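You operate a simulated robot arm through the tools that you are given. There is no shell and no other tool.

You are at the controls of a simulated two-armed robot. One attempt, no reset.

Task
Swap the clamped pipe for the purple one and clamp that in again.
Fine: clear guard wide open, then shut again; CLAMP all the way; the old pipe goes into the grey TO TEST tray; leave the other pipes alone.

Only the result counts: the job must be done as asked and must still hold three seconds after the hand-in. Knocking over, shifting, dropping, spilling or breaking anything else fails it.

Robot
Two 7-joint arms with fingered hands on one trunk that stands fixed in place. Base frame: the origin is at the foot of the trunk, x ahead of it, y to its left, z up; the work surface is at about z = 852. Lengths are in mm, angles in rad, forces in N, time in s.
The left shoulder is at [115, 173, 1061], the right one opposite. With the tool pointing down near the work surface each hand reaches from about 480 to 840 mm from the base axis, measured 20 degrees to its own side. Payload 3.5 kg a hand.
Tool frame (each hand has its own): the origin (TCP) lies between the finger pads and is the grasp point; the fingertips stand 30 mm ahead of it; z points along the fingers, y is the line along which they close. The gripper opens to 104 mm; its body begins 35 mm behind the TCP. The gripper is a hand of 3 fingers: y runs from the thumb to the fingers, the wrist lies at [-15, -104, -178] in the tool frame, and closing takes about 1.5 s.
Orientation is told as [roll, pitch, yaw] about the base's x, y, z axes, in that order, counted from this pose: with the fingers straight down and the wrist toward the robot, the tool's x, y and z point along [0, 1, 0], [1, 0, 0] and [0, 0, -1] of the base frame.

Tools
- The arms move only by the tool drive_tool. It takes "left_targets", "right_targets" or both (then of equal length, played together; a hand with none holds still); each is a list of rows, each a list of 6 numbers: the shift along the tool's x, y, z in units of 25 mm (1.0 is 25 mm), then the turn, a rotation vector about the tool's x, y, z in units of 4 degrees (1.0 is 4 degrees). In form: [[tx, ty, tz, ax, ay, az], ...]. A call has 1 to 20 rows; each row shifts and turns the commanded pose from where the row before left it, along the tool's axes as they then stand. "left_jaw" and "right_jaw" are, for a hand that has rows, the gripper command, from -1 (shut) to 1 (fully open), values between in proportion, set as the call begins (left out, the last holds). A call with a number of a shift or a turn outside -1 to 1 is refused whole. Each row takes 0.2 s and may step no farther than 50 mm and 0.15 rad from the row before; otherwise, or with a gripper value out of range, the whole call is refused. A pose out of reach is approached as far as the arm can. The call stops where the force on the tool passes 60 N (or 10 N more than at its start, if that is more) or the arm is blocked; 0.2 s more then pass. The fingers move at their own pace (about 72 mm/s each) and stop on an object; they squeeze with about 30 N. The grip force told is the motor's: it shows also when the fingers shut on nothing. Time passes only in rows, and 0.2 s behind the last, so rows that do not move let the fingers close. It gives the time, the measured TCP pose, the force on the tool (base axes), the opening and the grip force at its end, in the units of the frame above (readings bear some noise), with the torque about the TCP (base axes, N m) and any sound that the robot's microphone picked up.
- Cameras (640 x 400 px; columns grow to the right, rows downward): "scene" is now at [210.5, -51.9, 1266.6]; the picture's right is [-0.54, -0.84, 0.00], its down [-0.21, 0.13, -0.97] and it looks along [0.82, -0.52, -0.24] (base axes); focal length 214 px, centre (320, 200). "left" rides on the left gripper at [-64, -94, -117] in its tool frame; the picture's right is [-0.72, -0.33, 0.61], its down [0.64, -0.65, 0.40] and it looks along [0.27, 0.68, 0.68] (tool axes); focal length 238 px, centre (320, 200). "right" rides on the right gripper at [64, -94, -117] in its tool frame; the picture's right is [-0.72, 0.33, -0.61], its down [-0.64, -0.65, 0.40] and it looks along [-0.27, 0.68, 0.68] (tool axes); focal length 238 px, centre (320, 200). There is no depth. A picture from a camera that has moved, and an enlarged one, comes with that camera's place and axes in the base frame and with its lens.
- snapshot(camera): a new picture of that camera. It takes no simulated time.
- raise_lower(by): moves the trunk up (or, below 0, down) by that many mm; the arms and the scene camera ride with it, the base frame stays. It gives what a move gives, with no picture.
- set_fingers(index, middle, thumb_bend, thumb_turn, hand): sets how far each is bent, from 0 (flat) to 1 (curled in); at 0.3 the hand is open as for a grip, at 0.7 the pads meet at the TCP. One left out holds its place. A second passes; each finger stops where it meets its share of the squeeze, and holds until it gets a number again. A gripper value or a shape takes the hand back. It gives what a move gives, with no picture; readings hold the bend of each and the force on the fingers (four entries, about 0 where the hand has none), thumb and palm. thumb_turn goes from beside the hand (0) to across from the fingers (1), as for a grip.
- set_grasp(shape, hand): the hand has 3 fingers and takes this shape, open, in about a second: jaw (thumb against the fingers, like two jaws); tri (thumb and two fingers); tip (a fingertip pinch); poke (one finger out to press); point (the index stretched); flat (the hand flat); cup (the hand cupped); fist (a fist). The gripper value then closes the fingers along that shape, each until it touches; the sizes above hold for jaw. It gives what a move gives, with no picture.
- aim_head(pan, tilt): turns the head with the scene camera to pan (to the left, within 1.501 rad either way) and tilt (down, from -0.506 to 1.204), counted from straight ahead of the robot (the tilt from the chest, where the trunk bows). It gives what a move gives.
- close_up(camera, box): a new picture of the part [left, top, right, bottom] of that camera's present view, enlarged. It takes no simulated time.
- job_done(): hands the job in; it is judged then, once.

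Places have to be worked out from the pictures, the camera data and where the tool is seen. Open the grippers and draw the arms clear of the work before you hand the job in, unless the task says otherwise.

The tools are called after "Emit:" by a JSON object that holds its "op" and its "data". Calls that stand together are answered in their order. drive_tool: Moves the arms, as the interface text tells. Its arguments: {"type":"object","properties":{"left_targets":{"type":"array"},"left_jaw":{"type":"number"},"right_targets":{"type":"array"},"right_jaw":{"type":"number"}},"required":[]} The other tools are called the same way: raise_lower (by) moves the trunk up or down; set_grasp (shape, hand) gives the hand a shape; set_fingers (index, middle, thumb_bend, thumb_turn, hand) moves the fingers one by one; aim_head (pan, tilt) turns the head that bears the scene camera; snapshot (camera) takes a picture; close_up (camera, box) takes an enlarged picture of a part of a camera's view; job_done () hands the job in.

At the start:

```text
t: 0.0
left_position: [566.7, -28.9, 1274.6]
left_tcp_rot: [0.001, 0.001, 0.001]
left_ft_force: [0.1, -0.5, 0.1]
left_ft_torque: [0.01, -0.03, 0.01]
left_opening: 103.7
left_finger_force: 0.0
left_shape: jaw
left_bend: [0.3, 0.3, 0.3, 0.98]
left_finger forces: [0.0, 0.0, 0.1, 0.0, 0.0, 0.0]
right_position: [333.6, -400.1, 1174.0]
right_tcp_rot: [0.0, 0.0, 0.0]
right_ft_force: [-0.3, 0.1, -0.4]
right_ft_torque: [0.03, -0.01, 0.02]
right_opening: 103.8
right_finger_force: 0.1
right_shape: jaw
right_bend: [0.3, 0.3, 0.3, 0.98]
right_finger forces: [0.0, 0.1, 0.0, 0.0, 0.0, 0.1]
trunk travel left (down, up): [-160.0, 594.0]
head pan, tilt (commanded): [-0.569, 0.246]
```

scene: 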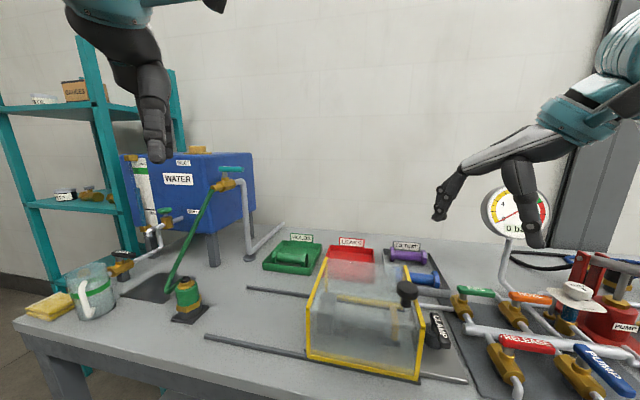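
right: 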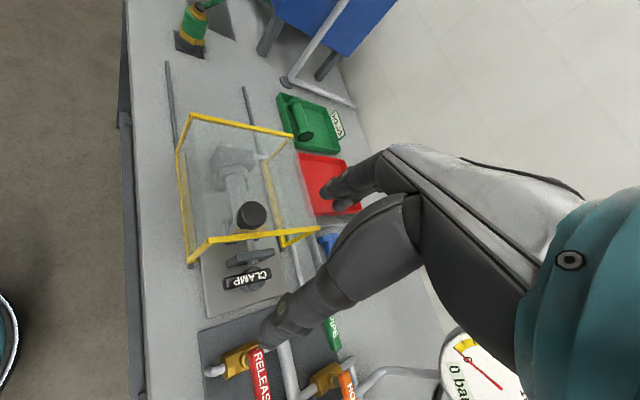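
left: 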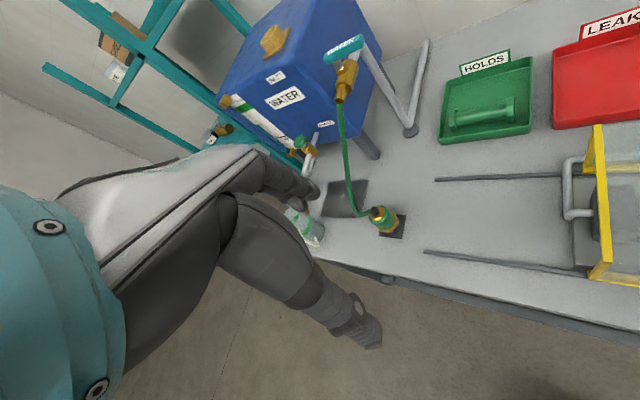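

I start by looking closer at the bench: the guard, the clamp and the trays.

Emit:
{"op": "close_up", "data": {"camera": "scene", "box": [230, 220, 480, 390]}}

Emit:
{"op": "close_up", "data": {"camera": "right", "box": [150, 60, 400, 330]}}

Emit:
{"op": "close_up", "data": {"camera": "scene", "box": [420, 230, 640, 400]}}

```text
2.35 times, centred on (355, 305) of scene
camera zoom: at [210.5, -51.9, 1266.6], right [-0.54, -0.84, 0.0], down [-0.21, 0.13, -0.97], along [0.82, -0.52, -0.24], focal length 505 px, centre (238, -47)
```

zoom: 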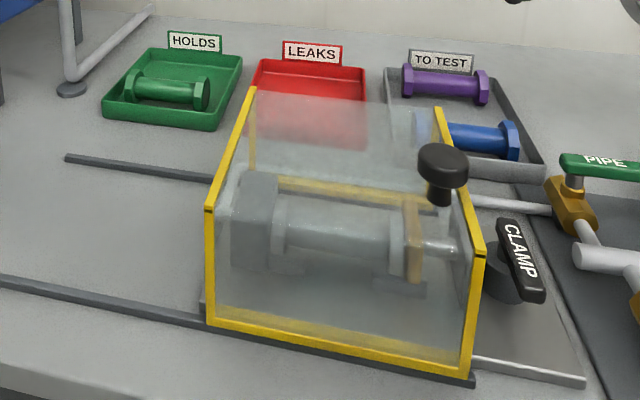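

```text
1.48 times, centred on (275, 195) of right
camera zoom: at [239.7, -336.2, 1290.1], right [0.33, -0.72, 0.61], down [-0.65, -0.64, -0.4], along [0.68, -0.27, -0.68], focal length 353 px, centre (387, 207)
```

zoom: 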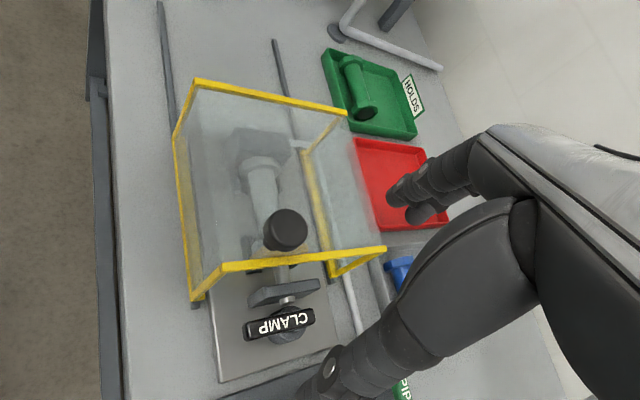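

```text
2.35 times, centred on (530, 315) of scene
camera zoom: at [210.5, -51.9, 1266.6], right [-0.54, -0.84, 0.0], down [-0.21, 0.13, -0.97], along [0.82, -0.52, -0.24], focal length 505 px, centre (-174, -71)
```

zoom: 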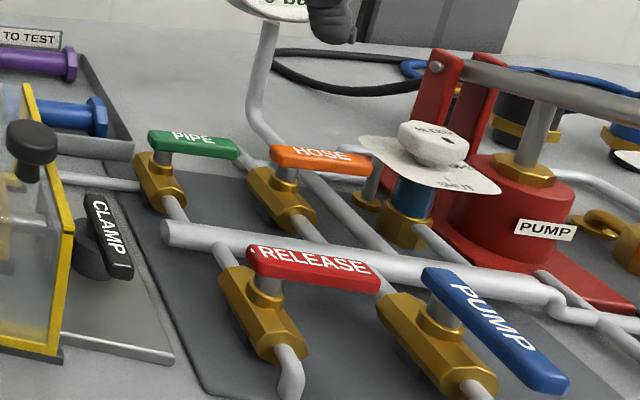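

The guard is a clear box on two rails running along y, with a black knob on top (about [410, -369, 1016]), and the CLAMP lever is on its right. I tilt the head to look down more at the fixture.

Emit:
{"op": "aim_head", "data": {"pan": -0.75, "tilt": 0.75}}

Emit:
{"op": "snapshot", "data": {"camera": "scene"}}

```text
t: 0.9
left_position: [565.4, -28.5, 1275.4]
left_tcp_rot: [-0.001, 0.001, -0.001]
left_ft_force: [1.0, -0.1, 0.8]
left_ft_torque: [0.0, -0.04, 0.02]
left_opening: 103.5
left_finger_force: 0.0
left_shape: jaw
left_bend: [0.3, 0.3, 0.3, 0.98]
left_finger forces: [0.0, 0.1, 0.0, 0.0, 0.0, 0.0]
right_position: [332.8, -400.8, 1174.1]
right_tcp_rot: [0.0, 0.0, 0.001]
right_ft_force: [0.3, 1.4, 0.4]
right_ft_torque: [-0.02, -0.02, 0.05]
right_opening: 103.7
right_finger_force: 0.1
right_shape: jaw
right_bend: [0.3, 0.3, 0.3, 0.98]
right_finger forces: [0.1, 0.1, 0.1, 0.0, 0.1, 0.1]
trunk travel left (down, up): [-160.0, 594.0]
head pan, tilt (commanded): [-0.75, 0.75]
```

```text
taken
camera scene: at [192.5, -58.1, 1221.3], right [-0.68, -0.73, 0.0], down [-0.5, 0.46, -0.73], along [0.54, -0.5, -0.68], focal length 214 px, centre (320, 200)
```

scene: 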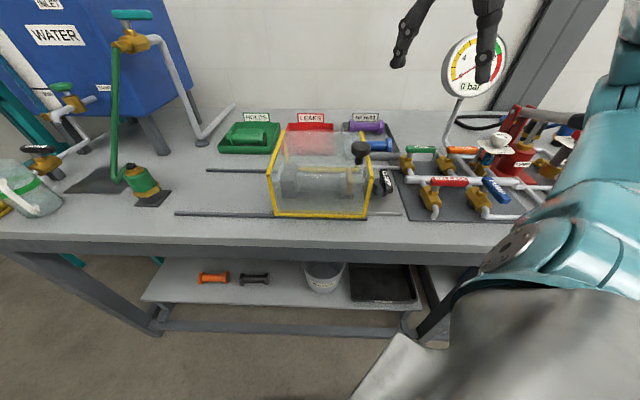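

Emit:
{"op": "close_up", "data": {"camera": "scene", "box": [160, 100, 420, 240]}}

Emit:
{"op": "close_up", "data": {"camera": "scene", "box": [260, 110, 420, 230]}}

Emit:
{"op": "close_up", "data": {"camera": "scene", "box": [400, 20, 560, 220]}}

```text
2.46 times, centred on (290, 170) of scene
camera zoom: at [192.5, -58.1, 1221.3], right [-0.68, -0.73, 0.0], down [-0.5, 0.46, -0.73], along [0.54, -0.5, -0.68], focal length 528 px, centre (394, 274)
```

zoom: 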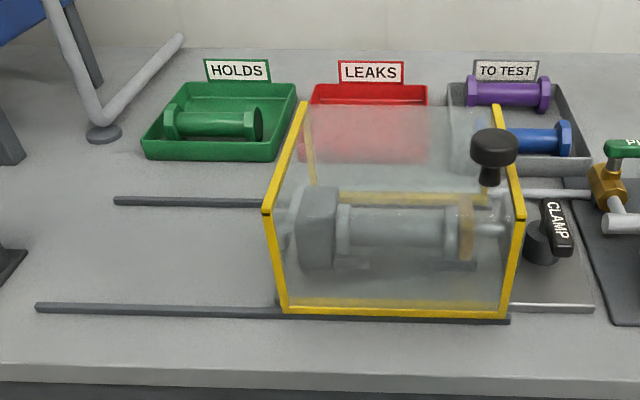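

```text
3.33 times, centred on (340, 170) of scene
camera zoom: at [192.5, -58.1, 1221.3], right [-0.68, -0.73, 0.0], down [-0.5, 0.46, -0.73], along [0.54, -0.5, -0.68], focal length 715 px, centre (253, 300)
```

zoom: 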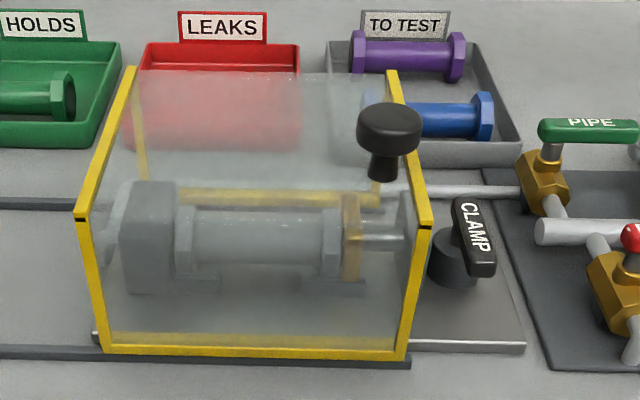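

```text
2.00 times, centred on (480, 120) of scene
camera zoom: at [192.5, -58.1, 1221.3], right [-0.68, -0.73, 0.0], down [-0.5, 0.46, -0.73], along [0.54, -0.5, -0.68], focal length 429 px, centre (0, 360)
```

zoom: 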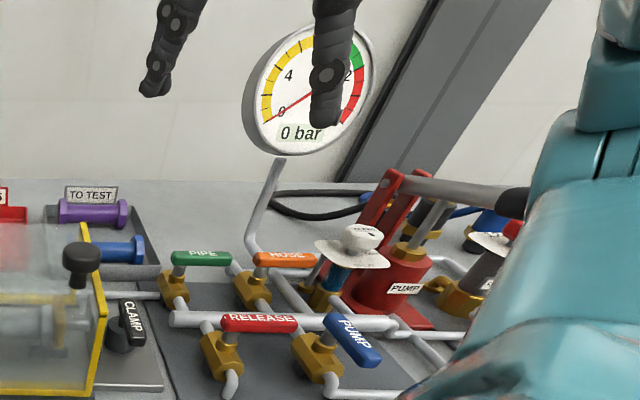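

The bench's front edge runs at 45° to the base frame (leftward axis u=(0.707,0.707), depth axis n=(0.707,-0.707)). I zoom in on the clamp with the right wrist camera and on the trays with the scene camera.

Emit:
{"op": "close_up", "data": {"camera": "right", "box": [170, 110, 340, 320]}}

Emit:
{"op": "close_up", "data": {"camera": "scene", "box": [340, 110, 410, 220]}}

Emit:
{"op": "close_up", "data": {"camera": "scene", "box": [210, 105, 420, 165]}}

```text
1.90 times, centred on (255, 215) of right
camera zoom: at [239.7, -336.2, 1290.1], right [0.33, -0.72, 0.61], down [-0.65, -0.64, -0.4], along [0.68, -0.27, -0.68], focal length 454 px, centre (444, 171)
```

zoom: 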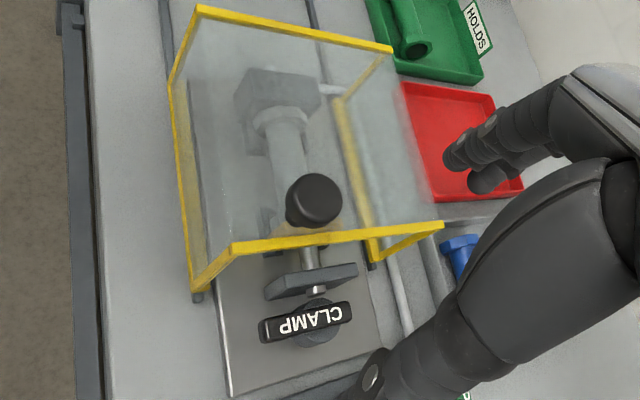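

```text
3.64 times, centred on (375, 165) of scene
camera zoom: at [192.5, -58.1, 1221.3], right [-0.68, -0.73, 0.0], down [-0.5, 0.46, -0.73], along [0.54, -0.5, -0.68], focal length 780 px, centre (120, 327)
```

zoom: 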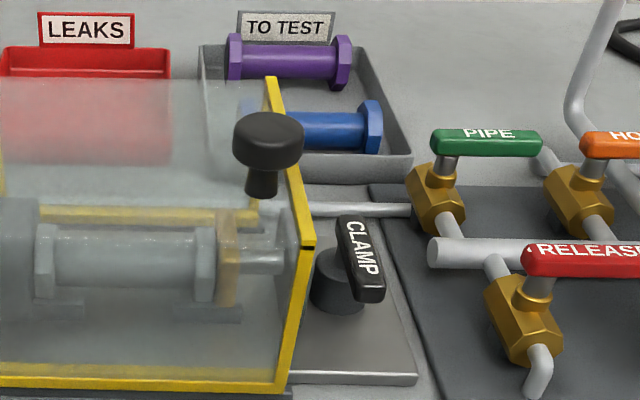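

```text
3.05 times, centred on (315, 135) of scene
camera zoom: at [192.5, -58.1, 1221.3], right [-0.68, -0.73, 0.0], down [-0.5, 0.46, -0.73], along [0.54, -0.5, -0.68], focal length 654 px, centre (335, 398)
```

zoom: 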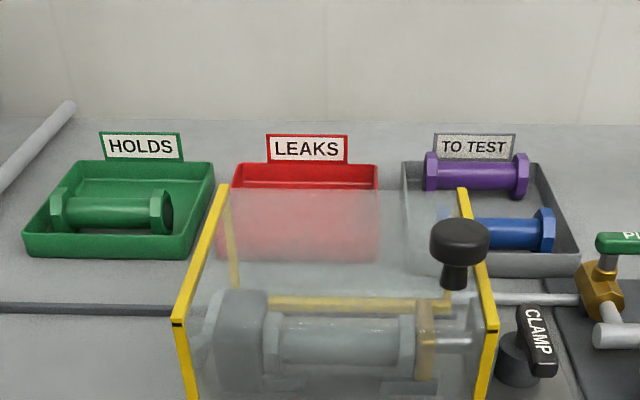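

The knob's head triangulates from both cameras to about [412, -370, 1010]. I bring the open right hand over it, staying well above, then check.

Emit:
{"op": "drive_tool", "data": {"right_targets": [[0.31, 0.79, 0.6, 0, 0, 0], [0.31, 0.79, 0.6, 0, 0, 0], [0.31, 0.79, 0.6, 0, 0, 0], [0.31, 0.79, 0.6, 0, 0, 0]], "right_jaw": 1}}

Emit:
{"op": "snapshot", "data": {"camera": "right"}}

Emit:
{"op": "snapshot", "data": {"camera": "scene"}}

```text
t: 1.9
left_position: [566.5, -28.4, 1275.2]
left_tcp_rot: [-0.001, -0.001, 0.0]
left_ft_force: [-0.6, 0.6, 0.8]
left_ft_torque: [0.0, 0.03, -0.02]
left_opening: 103.5
left_finger_force: 0.0
left_shape: jaw
left_bend: [0.3, 0.3, 0.3, 0.98]
left_finger forces: [0.0, 0.0, 0.1, 0.0, 0.0, 0.0]
right_position: [411.7, -368.8, 1111.5]
right_tcp_rot: [-0.003, -0.001, 0.0]
right_ft_force: [-0.5, 0.2, -0.3]
right_ft_torque: [0.01, 0.01, 0.0]
right_opening: 103.9
right_finger_force: 0.0
right_shape: jaw
right_bend: [0.3, 0.3, 0.3, 0.98]
right_finger forces: [0.0, 0.0, 0.0, 0.0, 0.0, 0.0]
trunk travel left (down, up): [-160.0, 594.0]
head pan, tilt (commanded): [-0.75, 0.75]
```

```text
taken
camera right: at [318.9, -305.3, 1228.4], right [0.33, -0.72, 0.61], down [-0.65, -0.64, -0.4], along [0.68, -0.27, -0.68], focal length 238 px, centre (320, 200)
```

right: 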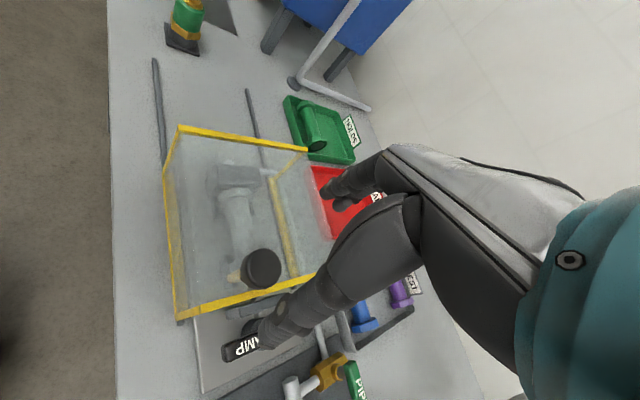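

```text
taken
camera scene: at [192.6, -58.1, 1221.2], right [-0.68, -0.73, 0.0], down [-0.5, 0.47, -0.73], along [0.53, -0.5, -0.68], focal length 214 px, centre (320, 200)
```

scene: 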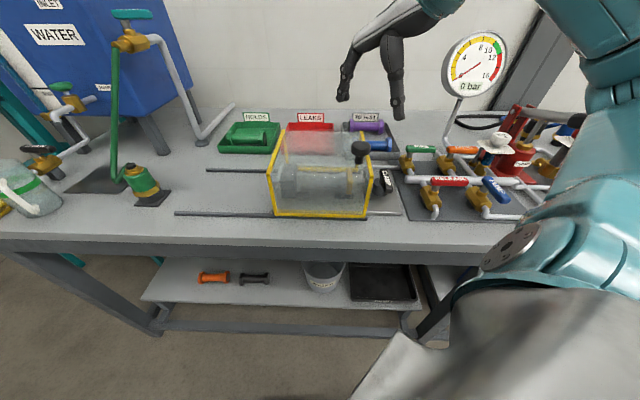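

The hand is centred over the knob. I lower 100 mm around it and close.

Emit:
{"op": "drive_tool", "data": {"right_targets": [[0, 0, 1, 0, 0, 0], [0, 0, 1, 0, 0, 0], [0, 0, 1, 0, 0, 0], [0, 0, 1, 0, 0, 0]]}}

Emit:
{"op": "snapshot", "data": {"camera": "right"}}

Emit:
{"op": "close_up", "data": {"camera": "scene", "box": [260, 60, 460, 230]}}

```text
t: 2.9
left_position: [566.7, -29.0, 1276.2]
left_tcp_rot: [0.0, 0.0, -0.001]
left_ft_force: [-0.5, 0.3, -0.9]
left_ft_torque: [0.0, 0.04, 0.02]
left_opening: 103.7
left_finger_force: 0.0
left_shape: jaw
left_bend: [0.3, 0.3, 0.3, 0.98]
left_finger forces: [0.1, 0.0, 0.0, 0.1, 0.1, 0.0]
right_position: [411.5, -371.1, 1013.6]
right_tcp_rot: [0.001, 0.002, 0.0]
right_ft_force: [0.2, -0.3, -0.3]
right_ft_torque: [0.01, -0.01, -0.01]
right_opening: 103.6
right_finger_force: 0.0
right_shape: jaw
right_bend: [0.3, 0.3, 0.3, 0.98]
right_finger forces: [0.1, 0.0, 0.0, 0.1, 0.0, 0.0]
trunk travel left (down, up): [-160.0, 594.0]
head pan, tilt (commanded): [-0.75, 0.75]
```

```text
taken
camera right: at [318.4, -306.3, 1129.4], right [0.33, -0.72, 0.61], down [-0.65, -0.64, -0.4], along [0.68, -0.27, -0.68], focal length 238 px, centre (320, 200)
```

right: 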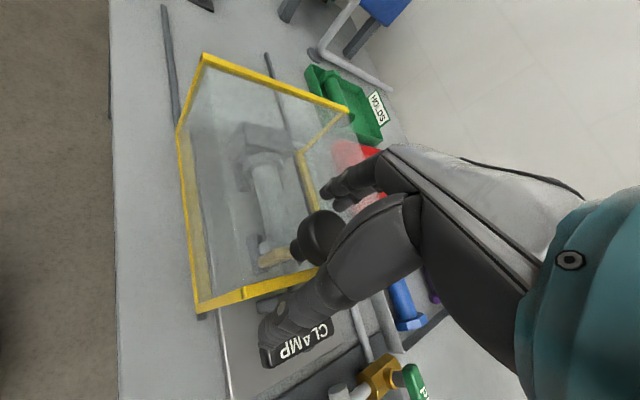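

```text
2.35 times, centred on (360, 145) of scene
camera zoom: at [192.6, -58.3, 1221.2], right [-0.68, -0.73, 0.0], down [-0.5, 0.47, -0.73], along [0.53, -0.5, -0.68], focal length 505 px, centre (226, 329)
```

zoom: 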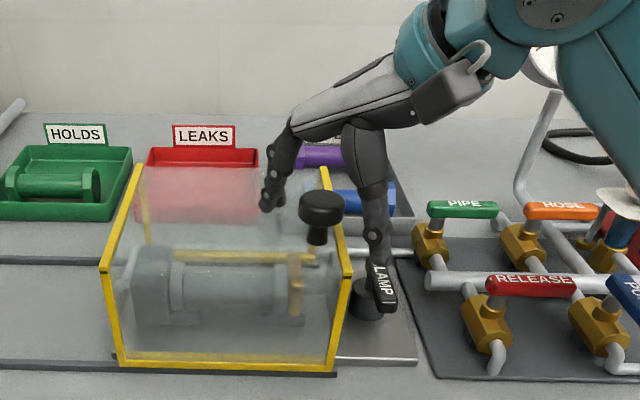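

The fingers straddle the knob. I close the right hand on it while holding still.

Emit:
{"op": "drive_tool", "data": {"right_targets": [[0, 0, 0, 0, 0, 0], [0, 0, 0, 0, 0, 0], [0, 0, 0, 0, 0, 0], [0, 0, 0, 0, 0, 0], [0, 0, 0, 0, 0, 0], [0, 0, 0, 0, 0, 0], [0, 0, 0, 0, 0, 0], [0, 0, 0, 0, 0, 0]], "right_jaw": -1}}

Emit:
{"op": "close_up", "data": {"camera": "scene", "box": [260, 60, 460, 230]}}

```text
t: 4.7
left_position: [566.0, -29.5, 1275.2]
left_tcp_rot: [0.0, 0.0, 0.0]
left_ft_force: [0.2, -0.4, 0.4]
left_ft_torque: [-0.01, 0.0, -0.02]
left_opening: 103.5
left_finger_force: 0.0
left_shape: jaw
left_bend: [0.3, 0.3, 0.3, 0.98]
left_finger forces: [0.0, 0.1, 0.0, 0.1, 0.0, 0.0]
right_position: [410.9, -370.8, 1011.1]
right_tcp_rot: [0.0, 0.004, 0.001]
right_ft_force: [-3.0, 1.3, -17.7]
right_ft_torque: [-0.07, -0.28, 0.03]
right_opening: 21.1
right_finger_force: 29.8
right_shape: jaw
right_bend: [0.75, 0.72, 0.76, 1.0]
right_finger forces: [17.8, 6.2, 0.1, 0.1, 29.8, 0.1]
trunk travel left (down, up): [-160.0, 594.0]
head pan, tilt (commanded): [-0.75, 0.75]
```

```text
2.35 times, centred on (360, 145) of scene
camera zoom: at [193.0, -58.7, 1221.0], right [-0.68, -0.73, 0.0], down [-0.5, 0.47, -0.73], along [0.53, -0.5, -0.68], focal length 505 px, centre (226, 329)
```

zoom: 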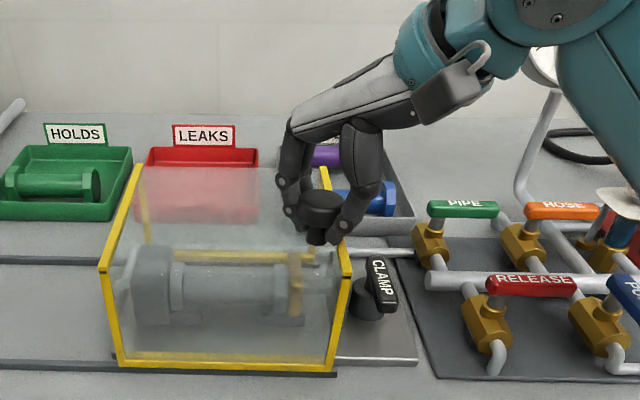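

The hand holds the knob (opening 21 mm, 30 N). I ease down 3 mm to relieve the vertical pull and slide the guard a bit along +u.

Emit:
{"op": "drive_tool", "data": {"right_targets": [[0, 0, 0.1, 0, 0, 0], [0.14, 0.14, 0, 0, 0, 0], [0.28, 0.28, 0, 0, 0, 0], [0.28, 0.28, 0, 0, 0, 0], [0.28, 0.28, 0, 0, 0, 0]]}}

Emit:
{"op": "snapshot", "data": {"camera": "scene"}}

```text
t: 5.9
left_position: [567.3, -29.3, 1275.8]
left_tcp_rot: [0.0, 0.0, 0.002]
left_ft_force: [0.7, 0.6, 0.1]
left_ft_torque: [0.01, 0.05, -0.01]
left_opening: 103.5
left_finger_force: 0.1
left_shape: jaw
left_bend: [0.3, 0.3, 0.3, 0.98]
left_finger forces: [0.1, 0.1, 0.0, 0.0, 0.1, 0.1]
right_position: [437.5, -345.1, 1011.4]
right_tcp_rot: [0.001, -0.002, 0.002]
right_ft_force: [-0.3, -1.4, -2.5]
right_ft_torque: [-0.14, -0.42, 0.0]
right_opening: 21.4
right_finger_force: 29.6
right_shape: jaw
right_bend: [0.75, 0.72, 0.76, 1.0]
right_finger forces: [18.4, 10.1, 0.0, 0.0, 27.0, 0.0]
trunk travel left (down, up): [-160.0, 594.0]
head pan, tilt (commanded): [-0.75, 0.75]
```

```text
taken
camera scene: at [192.8, -58.4, 1221.3], right [-0.68, -0.73, 0.0], down [-0.5, 0.47, -0.73], along [0.53, -0.5, -0.68], focal length 214 px, centre (320, 200)
```

scene: 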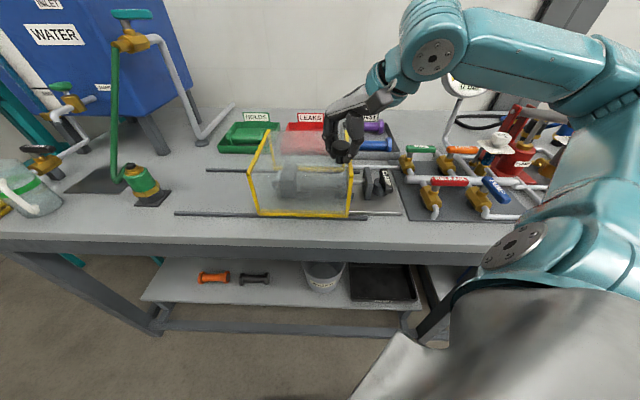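

The guard slides easily. I continue along +u.

Emit:
{"op": "drive_tool", "data": {"right_targets": [[0.5, 0.5, 0, 0, 0, 0], [0.56, 0.56, 0, 0, 0, 0], [0.56, 0.56, 0, 0, 0, 0], [0.56, 0.56, 0, 0, 0, 0], [0.56, 0.56, 0, 0, 0, 0], [0.56, 0.56, 0, 0, 0, 0], [0.56, 0.56, 0, 0, 0, 0], [0.56, 0.56, 0, 0, 0, 0]]}}

Emit:
{"op": "snapshot", "data": {"camera": "scene"}}

```text
t: 7.7
left_position: [567.2, -29.5, 1276.8]
left_tcp_rot: [-0.001, 0.0, 0.0]
left_ft_force: [-0.7, 0.0, 0.6]
left_ft_torque: [0.01, 0.01, -0.02]
left_opening: 103.6
left_finger_force: 0.0
left_shape: jaw
left_bend: [0.3, 0.3, 0.3, 0.98]
left_finger forces: [0.0, 0.0, 0.0, 0.1, 0.1, 0.0]
right_position: [546.4, -233.5, 1010.9]
right_tcp_rot: [-0.001, -0.001, -0.001]
right_ft_force: [4.6, -2.3, -2.5]
right_ft_torque: [-0.18, -0.58, -0.04]
right_opening: 22.1
right_finger_force: 30.0
right_shape: jaw
right_bend: [0.75, 0.64, 0.77, 1.0]
right_finger forces: [20.1, 12.0, 0.0, 0.1, 26.8, 0.0]
trunk travel left (down, up): [-160.0, 594.0]
head pan, tilt (commanded): [-0.75, 0.75]
```

```text
taken
camera scene: at [193.0, -58.4, 1221.1], right [-0.68, -0.73, 0.0], down [-0.5, 0.47, -0.73], along [0.53, -0.5, -0.68], focal length 214 px, centre (320, 200)
```

scene: 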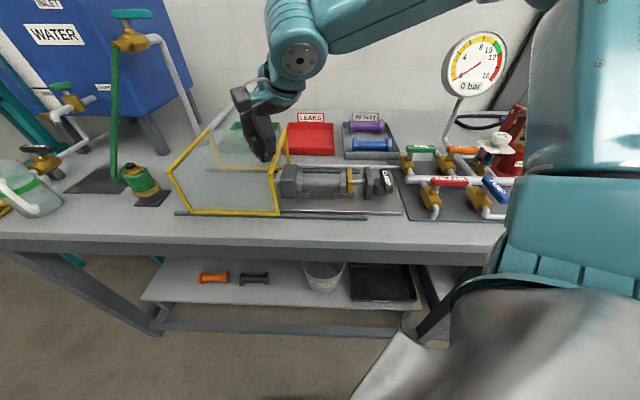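

The guard is about 193 mm along, with around 45 mm to the rail's end. I go on more slowly until it stops.

Emit:
{"op": "drive_tool", "data": {"right_targets": [[0.35, 0.35, 0, 0, 0, 0], [0.35, 0.35, 0, 0, 0, 0], [0.35, 0.35, 0, 0, 0, 0], [0.25, 0.25, 0, 0, 0, 0], [0.15, 0.15, 0, 0, 0, 0]]}}

Emit:
{"op": "snapshot", "data": {"camera": "scene"}}

```text
t: 8.9
left_position: [563.4, -32.4, 1277.3]
left_tcp_rot: [0.005, -0.004, -0.001]
left_ft_force: [0.0, 0.8, -0.2]
left_ft_torque: [0.04, 0.03, -0.03]
left_opening: 103.6
left_finger_force: 0.0
left_shape: jaw
left_bend: [0.3, 0.3, 0.3, 0.98]
left_finger forces: [0.0, 0.0, 0.1, 0.0, 0.1, 0.0]
right_position: [579.7, -200.2, 1009.8]
right_tcp_rot: [-0.002, 0.005, -0.001]
right_ft_force: [-26.6, -18.8, -3.4]
right_ft_torque: [-0.27, 0.09, -0.03]
right_opening: 23.6
right_finger_force: 30.1
right_shape: jaw
right_bend: [0.75, 0.72, 0.75, 1.0]
right_finger forces: [6.2, 9.4, 0.1, 0.0, 34.0, 0.0]
trunk travel left (down, up): [-160.0, 594.0]
head pan, tilt (commanded): [-0.75, 0.75]
```

```text
taken
camera scene: at [189.3, -60.9, 1221.6], right [-0.68, -0.73, 0.0], down [-0.5, 0.47, -0.73], along [0.54, -0.5, -0.68], focal length 214 px, centre (320, 200)
```

scene: 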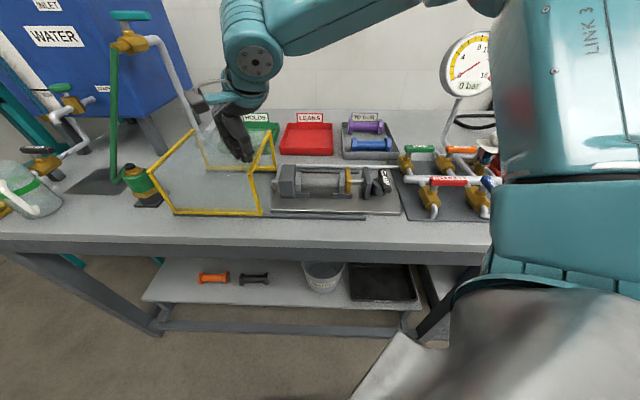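

The guard has hit its end stop (about 33 N, 240 mm of travel): wide open. I back off the pressure, open the hand and lift off.

Emit:
{"op": "drive_tool", "data": {"right_targets": [[-0.11, -0.11, -0.05, 0, 0, 0], [0, 0, 0, 0, 0, 0]]}}

Emit:
{"op": "drive_tool", "data": {"right_targets": [[0, 0, 0, 0, 0, 0], [0, 0, 0, 0, 0, 0], [0, 0, 0, 0, 0, 0], [0, 0, 0, 0, 0, 0], [0, 0, 0, 0, 0, 0], [0, 0, 0, 0, 0, 0], [0, 0, -0.5, 0, 0, 0], [0, 0, -1, 0, 0, 0], [0, 0, -1, 0, 0, 0], [0, 0, -1, 0, 0, 0], [0, 0, -1, 0, 0, 0]], "right_jaw": 1}}

Emit:
{"op": "snapshot", "data": {"camera": "scene"}}

```text
t: 9.5
left_position: [565.5, -30.8, 1275.7]
left_tcp_rot: [0.002, 0.0, 0.0]
left_ft_force: [0.1, 0.8, 0.1]
left_ft_torque: [-0.03, -0.02, 0.01]
left_opening: 103.7
left_finger_force: 0.1
left_shape: jaw
left_bend: [0.3, 0.3, 0.3, 0.98]
left_finger forces: [0.0, 0.0, 0.0, 0.0, 0.0, 0.0]
right_position: [578.0, -201.6, 1009.6]
right_tcp_rot: [-0.003, 0.003, 0.0]
right_ft_force: [-19.7, -11.0, -16.5]
right_ft_torque: [-0.08, -0.11, 0.06]
right_opening: 23.1
right_finger_force: 29.7
right_shape: jaw
right_bend: [0.75, 0.65, 0.75, 1.0]
right_finger forces: [10.0, 8.5, 0.1, 0.1, 33.4, 0.0]
trunk travel left (down, up): [-160.0, 594.0]
head pan, tilt (commanded): [-0.75, 0.75]
```

```text
t: 11.9
left_position: [566.1, -29.1, 1275.5]
left_tcp_rot: [0.001, -0.001, 0.0]
left_ft_force: [-0.4, 0.3, 0.6]
left_ft_torque: [-0.01, 0.0, 0.01]
left_opening: 103.5
left_finger_force: 0.1
left_shape: jaw
left_bend: [0.3, 0.3, 0.3, 0.98]
left_finger forces: [0.1, 0.0, 0.1, 0.0, 0.0, 0.1]
right_position: [581.2, -199.8, 1124.9]
right_tcp_rot: [-0.001, 0.0, 0.001]
right_ft_force: [-0.1, -0.4, 0.1]
right_ft_torque: [0.0, -0.03, -0.06]
right_opening: 103.7
right_finger_force: 0.0
right_shape: jaw
right_bend: [0.3, 0.3, 0.3, 0.98]
right_finger forces: [0.0, 0.0, 0.0, 0.0, 0.1, 0.0]
trunk travel left (down, up): [-160.0, 594.0]
head pan, tilt (commanded): [-0.75, 0.75]
```

```text
taken
camera scene: at [192.4, -58.1, 1221.3], right [-0.68, -0.73, 0.0], down [-0.5, 0.47, -0.73], along [0.53, -0.5, -0.68], focal length 214 px, centre (320, 200)
```

scene: 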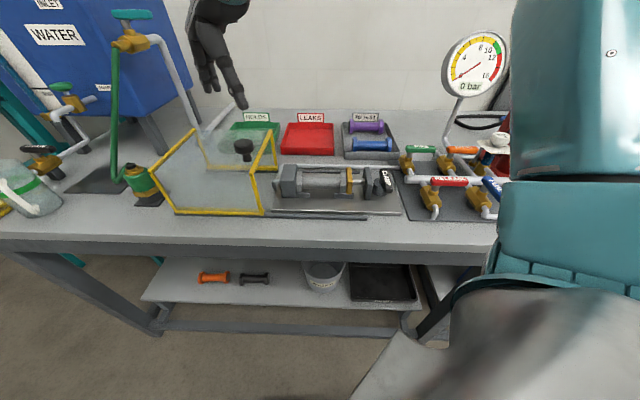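

Guard open and released. Now a close look at the fixture, lever and trays.

Emit:
{"op": "close_up", "data": {"camera": "scene", "box": [265, 150, 415, 230]}}

Emit:
{"op": "close_up", "data": {"camera": "scene", "box": [330, 105, 410, 165]}}

Emit:
{"op": "close_up", "data": {"camera": "scene", "box": [350, 155, 410, 215]}}

```text
4.27 times, centred on (340, 190) of scene
camera zoom: at [192.4, -58.1, 1221.3], right [-0.68, -0.73, 0.0], down [-0.5, 0.47, -0.73], along [0.53, -0.5, -0.68], focal length 915 px, centre (235, 243)
```

zoom: 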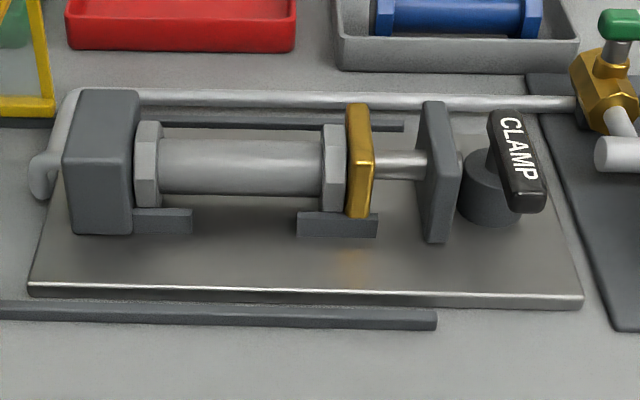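

```text
6.67 times, centred on (370, 135) of scene
camera zoom: at [192.4, -58.1, 1221.3], right [-0.68, -0.73, 0.0], down [-0.5, 0.47, -0.73], along [0.53, -0.5, -0.68], focal length 1430 px, centre (-13, 633)
```

zoom: 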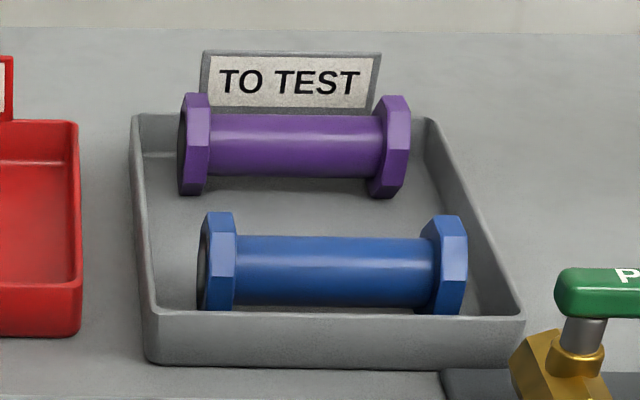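

```text
6.67 times, centred on (380, 185) of scene
camera zoom: at [192.4, -58.1, 1221.3], right [-0.68, -0.73, 0.0], down [-0.5, 0.47, -0.73], along [0.53, -0.5, -0.68], focal length 1430 px, centre (-80, 300)
```

zoom: 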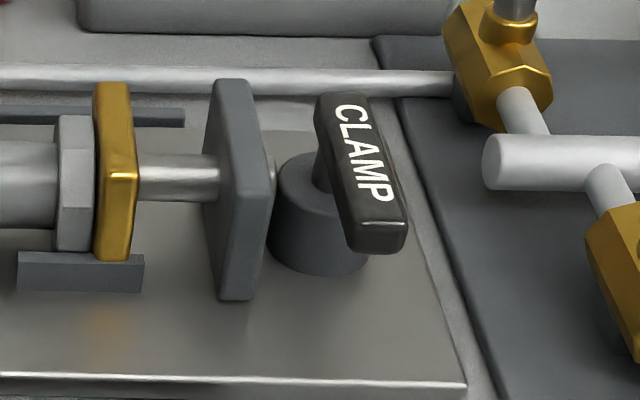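

With the guard open the fixture is clear: pipe axis near u≈107, n≈605, z≈884; lever handle from its pivot (u≈-42, n≈605) toward the robot, near end at about [350, -405, 925]. I move the right hand above the lever to look at it.

Emit:
{"op": "drive_tool", "data": {"right_targets": [[-0.79, -0.8, 0, 0, 0, 0], [-0.79, -0.8, 0, 0, 0, 0], [-0.79, -0.8, 0, 0, 0, 0], [-0.79, -0.8, 0, 0, 0, 0], [-0.79, -0.8, 0, 0, 0, 0], [-0.79, -0.8, 0, 0, 0, 0], [-0.79, -0.8, 0, 0, 0, 0], [-0.79, -0.8, 0, 0, 0, 0], [-0.79, -0.8, 0, 0, 0, 0], [-0.79, -0.8, 0, 0, 0, 0], [-0.79, -0.8, 0, 0, 0, 0]]}}

Emit:
{"op": "snapshot", "data": {"camera": "right"}}

Emit:
{"op": "snapshot", "data": {"camera": "scene"}}

```text
t: 14.3
left_position: [567.4, -29.4, 1276.1]
left_tcp_rot: [-0.002, -0.001, 0.001]
left_ft_force: [-0.6, -0.4, -0.4]
left_ft_torque: [0.02, -0.02, -0.01]
left_opening: 103.4
left_finger_force: 0.0
left_shape: jaw
left_bend: [0.3, 0.3, 0.3, 0.98]
left_finger forces: [0.0, 0.0, 0.1, 0.1, 0.0, 0.0]
right_position: [362.5, -419.3, 1125.2]
right_tcp_rot: [0.0, 0.0, 0.001]
right_ft_force: [0.1, 0.3, 0.0]
right_ft_torque: [-0.05, -0.02, -0.02]
right_opening: 103.6
right_finger_force: 0.1
right_shape: jaw
right_bend: [0.3, 0.3, 0.3, 0.98]
right_finger forces: [0.0, 0.0, 0.0, 0.0, 0.0, 0.0]
trunk travel left (down, up): [-160.0, 594.0]
head pan, tilt (commanded): [-0.75, 0.75]
```

```text
taken
camera right: at [269.0, -355.3, 1241.2], right [0.33, -0.72, 0.61], down [-0.65, -0.64, -0.4], along [0.68, -0.27, -0.68], focal length 238 px, centre (320, 200)
```

right: 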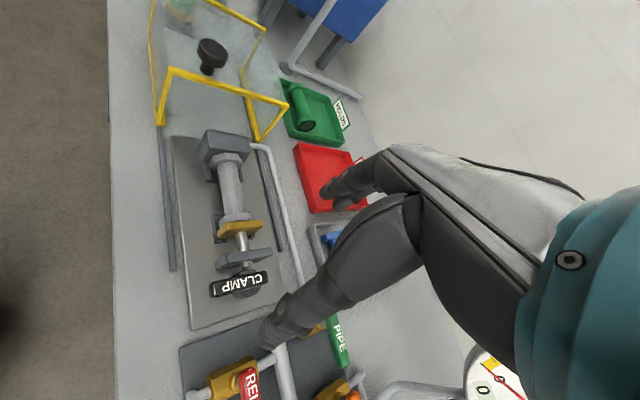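

```text
taken
camera scene: at [192.8, -58.4, 1221.1], right [-0.68, -0.73, 0.0], down [-0.5, 0.47, -0.73], along [0.53, -0.5, -0.68], focal length 214 px, centre (320, 200)
```

scene: 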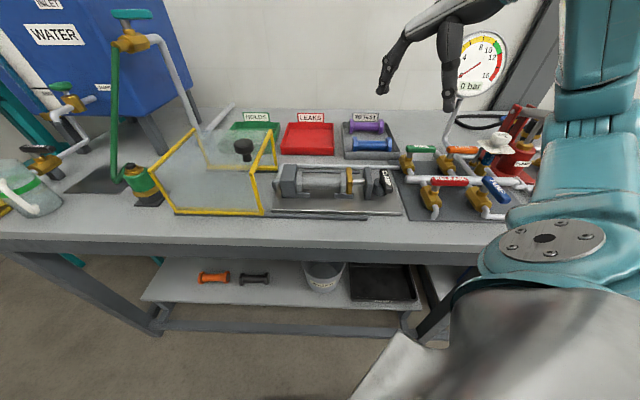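

Emit:
{"op": "close_up", "data": {"camera": "right", "box": [160, 120, 320, 320]}}

Emit:
{"op": "close_up", "data": {"camera": "right", "box": [190, 210, 290, 310]}}

```text
2.00 times, centred on (240, 220) of right
camera zoom: at [269.0, -355.3, 1241.2], right [0.33, -0.72, 0.61], down [-0.65, -0.64, -0.4], along [0.68, -0.27, -0.68], focal length 477 px, centre (480, 160)
```

zoom: 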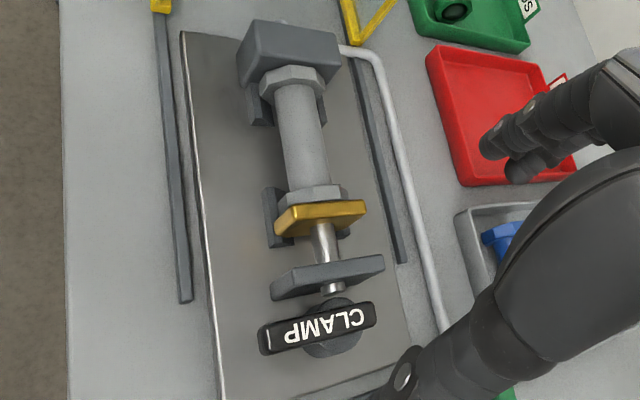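

```text
4.00 times, centred on (240, 260) of right
camera zoom: at [269.0, -355.3, 1241.2], right [0.33, -0.72, 0.61], down [-0.65, -0.64, -0.4], along [0.68, -0.27, -0.68], focal length 953 px, centre (640, -40)
```

zoom: 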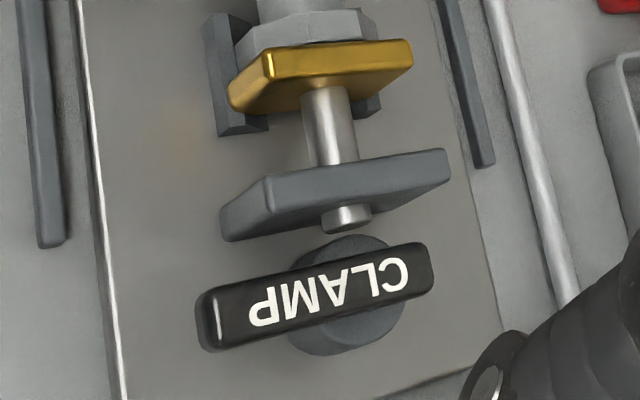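

The lever lies along n at u≈-41 (n 534–610, top z≈925), pivoting near its far end. I turn the right hand by +45° yaw so its jaws straddle the lever sideways, with about 52 mm opening, still high up.

Emit:
{"op": "drive_tool", "data": {"right_targets": [[0, 0, 0, 0, 0, -0.9375], [0, 0, 0, 0, 0, -0.9375], [0, 0, 0, 0, 0, -0.9375], [0, 0, 0, 0, 0, -0.9375], [0, 0, 0, 0, 0, -0.9375], [0, 0, 0, 0, 0, -0.9375], [0, 0, 0, 0, 0, -0.9375], [0, 0, 0, 0, 0, -0.9375], [0, 0, 0, 0, 0, -0.9375], [0, 0, 0, 0, 0, -0.9375], [0, 0, 0, 0, 0, -0.9375], [0, 0, 0, 0, 0, -0.9375]], "right_jaw": 0}}

Emit:
{"op": "snapshot", "data": {"camera": "right"}}

Emit:
{"op": "snapshot", "data": {"camera": "scene"}}

```text
t: 16.9
left_position: [567.1, -28.6, 1274.8]
left_tcp_rot: [0.0, -0.001, -0.002]
left_ft_force: [-0.6, 0.0, 0.6]
left_ft_torque: [0.0, -0.01, -0.03]
left_opening: 103.5
left_finger_force: 0.0
left_shape: jaw
left_bend: [0.3, 0.3, 0.3, 0.98]
left_finger forces: [0.0, 0.1, 0.0, 0.1, 0.0, 0.0]
right_position: [360.4, -419.7, 1124.5]
right_tcp_rot: [0.0, -0.001, 0.787]
right_ft_force: [0.9, 0.0, -0.2]
right_ft_torque: [0.0, -0.04, -0.01]
right_opening: 52.6
right_finger_force: 0.0
right_shape: jaw
right_bend: [0.74, 0.44, 0.69, 1.0]
right_finger forces: [0.0, 0.0, 0.0, 0.0, 0.0, 0.1]
trunk travel left (down, up): [-160.0, 594.0]
head pan, tilt (commanded): [-0.75, 0.75]
```

```text
taken
camera right: at [249.7, -440.1, 1240.8], right [0.74, -0.28, 0.61], down [-0.01, -0.91, -0.4], along [0.67, 0.29, -0.68], focal length 238 px, centre (320, 200)
```

right: 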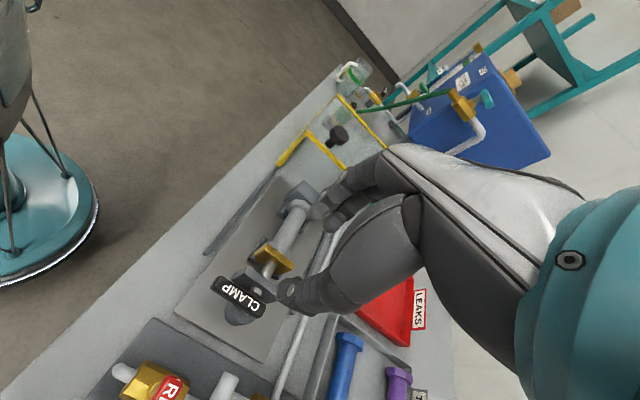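

```text
taken
camera scene: at [192.4, -58.1, 1221.3], right [-0.68, -0.73, 0.0], down [-0.5, 0.47, -0.73], along [0.53, -0.5, -0.68], focal length 214 px, centre (320, 200)
```

scene: 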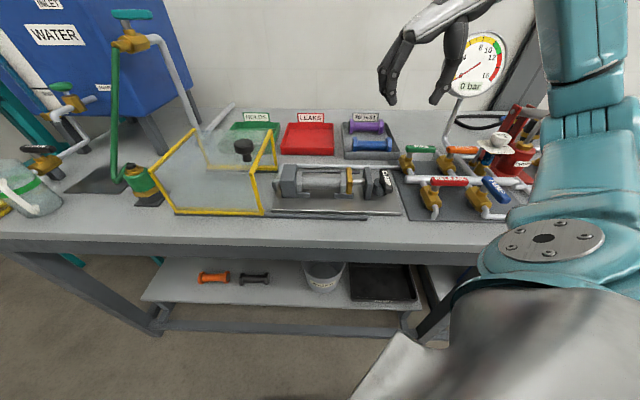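

Emit:
{"op": "close_up", "data": {"camera": "scene", "box": [360, 0, 520, 120]}}

Emit:
{"op": "close_up", "data": {"camera": "right", "box": [180, 130, 440, 340]}}

```text
3.33 times, centred on (440, 60) of scene
camera zoom: at [192.4, -58.1, 1221.3], right [-0.68, -0.73, 0.0], down [-0.5, 0.47, -0.73], along [0.53, -0.5, -0.68], focal length 715 px, centre (-80, 667)
```

zoom: 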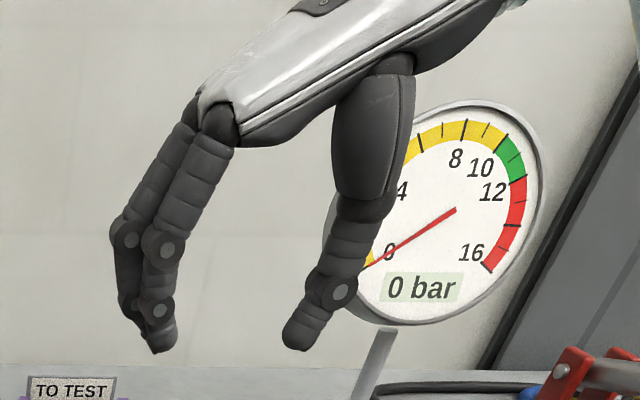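

```text
1.90 times, centred on (310, 235) of right
camera zoom: at [249.7, -440.1, 1240.8], right [0.74, -0.28, 0.61], down [-0.01, -0.91, -0.4], along [0.67, 0.29, -0.68], focal length 454 px, centre (339, 133)
```

zoom: 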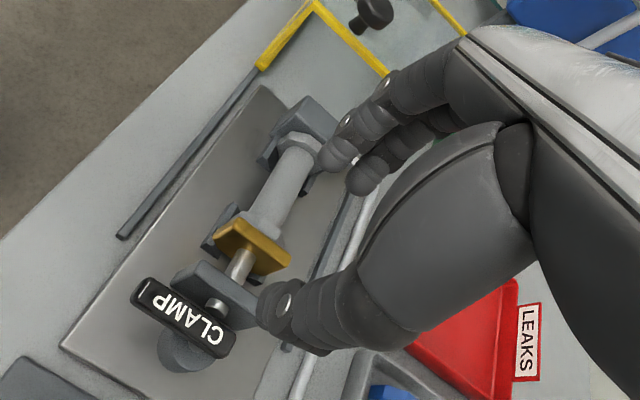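

The hand straddles the lever's line. I shift 6 mm toward the lever's near end and go down in two stages, fingertips to about z=905.

Emit:
{"op": "drive_tool", "data": {"right_targets": [[0.24, 0.03, 0.9, 0, 0, 0], [0, 0, 1, 0, 0, 0], [0, 0, 1, 0, 0, 0], [0, 0, 1, 0, 0, 0], [0, 0, 1, 0, 0, 0], [0, 0, 0.9, 0, 0, 0]]}}

Emit:
{"op": "close_up", "data": {"camera": "right", "box": [180, 130, 440, 340]}}

Emit:
{"op": "close_up", "data": {"camera": "scene", "box": [300, 100, 460, 220]}}

```text
t: 18.3
left_position: [566.5, -27.9, 1275.3]
left_tcp_rot: [0.001, -0.001, 0.0]
left_ft_force: [-0.3, 0.6, 0.2]
left_ft_torque: [0.01, -0.01, 0.0]
left_opening: 103.6
left_finger_force: 0.0
left_shape: jaw
left_bend: [0.3, 0.3, 0.3, 0.98]
left_finger forces: [0.1, 0.0, 0.0, 0.0, 0.0, 0.1]
right_position: [357.5, -413.5, 979.0]
right_tcp_rot: [-0.001, 0.0, 0.787]
right_ft_force: [0.2, -0.2, -0.6]
right_ft_torque: [-0.02, 0.0, -0.01]
right_opening: 52.4
right_finger_force: 0.1
right_shape: jaw
right_bend: [0.74, 0.44, 0.69, 1.0]
right_finger forces: [0.0, 0.1, 0.0, 0.0, 0.0, 0.0]
trunk travel left (down, up): [-160.0, 594.0]
head pan, tilt (commanded): [-0.75, 0.75]
```

```text
1.90 times, centred on (310, 235) of right
camera zoom: at [246.3, -433.7, 1095.4], right [0.74, -0.28, 0.61], down [-0.01, -0.92, -0.4], along [0.67, 0.29, -0.68], focal length 454 px, centre (339, 133)
```

zoom: 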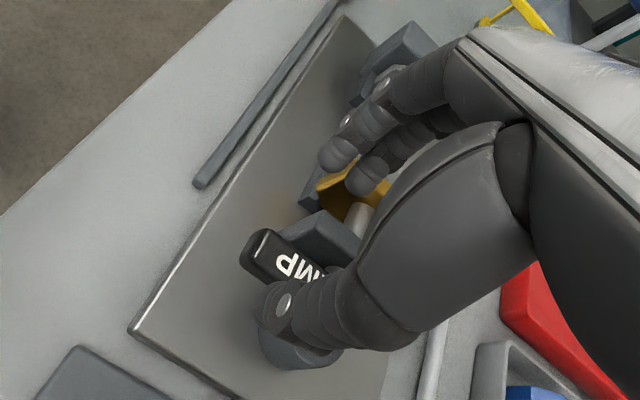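

```text
3.33 times, centred on (380, 160) of scene
camera zoom: at [192.4, -57.7, 1221.3], right [-0.68, -0.73, 0.0], down [-0.5, 0.46, -0.73], along [0.53, -0.5, -0.68], focal length 715 px, centre (120, 333)
```

zoom: 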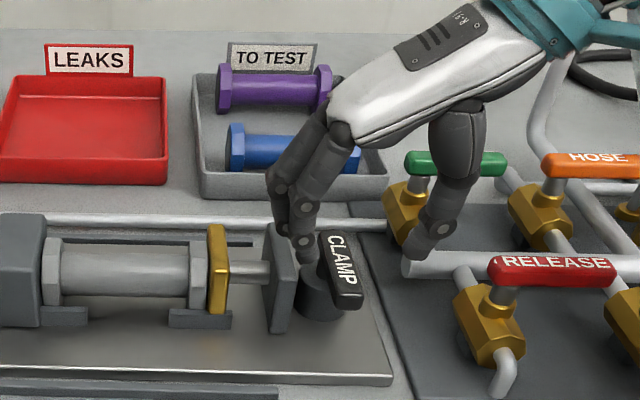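

The lever's near end lies between thumb and fingers. I lower 44 mm so the tips flank the lever.

Emit:
{"op": "drive_tool", "data": {"right_targets": [[0, 0, 0.6, 0, 0, 0], [0, 0, 0.6, 0, 0, 0], [0, 0, 0.56, 0, 0, 0]]}}

Emit:
{"op": "close_up", "data": {"camera": "right", "box": [180, 130, 440, 340]}}

Emit:
{"op": "close_up", "data": {"camera": "scene", "box": [340, 120, 440, 220]}}

```text
t: 19.1
left_position: [567.0, -14.2, 1278.2]
left_tcp_rot: [-0.011, -0.001, 0.0]
left_ft_force: [-1.5, 0.5, 0.6]
left_ft_torque: [-0.02, -0.04, -0.01]
left_opening: 103.5
left_finger_force: 0.1
left_shape: jaw
left_bend: [0.3, 0.3, 0.3, 0.98]
left_finger forces: [0.0, 0.0, 0.1, 0.1, 0.0, 0.1]
right_position: [360.7, -408.8, 953.1]
right_tcp_rot: [-0.049, 0.031, 0.787]
right_ft_force: [0.0, 0.4, 0.6]
right_ft_torque: [-0.02, -0.02, 0.02]
right_opening: 52.3
right_finger_force: 0.0
right_shape: jaw
right_bend: [0.74, 0.44, 0.69, 1.0]
right_finger forces: [0.1, 0.0, 0.0, 0.1, 0.0, 0.0]
trunk travel left (down, up): [-160.0, 594.0]
head pan, tilt (commanded): [-0.75, 0.75]
```

```text
1.90 times, centred on (310, 235) of right
camera zoom: at [248.2, -423.1, 1070.1], right [0.73, -0.24, 0.64], down [0.0, -0.94, -0.35], along [0.68, 0.26, -0.68], focal length 454 px, centre (339, 133)
```

zoom: 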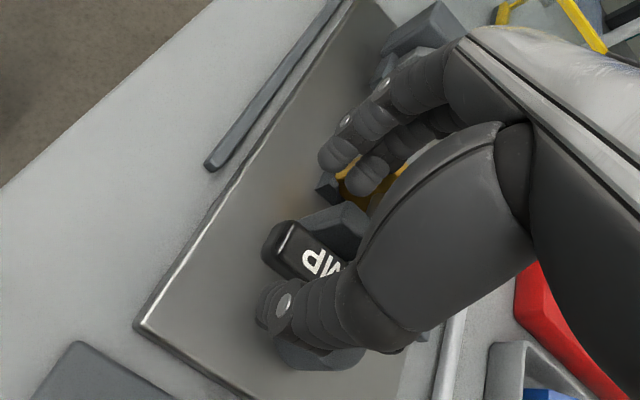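

```text
4.00 times, centred on (390, 170) of scene
camera zoom: at [193.9, -44.1, 1224.1], right [-0.68, -0.73, 0.01], down [-0.5, 0.46, -0.74], along [0.53, -0.51, -0.68], focal length 858 px, centre (40, 320)
```

zoom: 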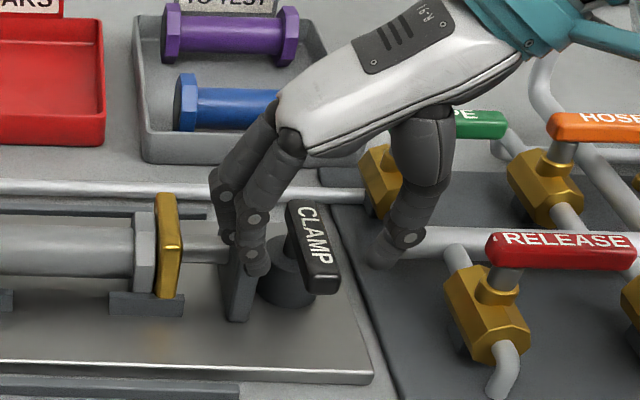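

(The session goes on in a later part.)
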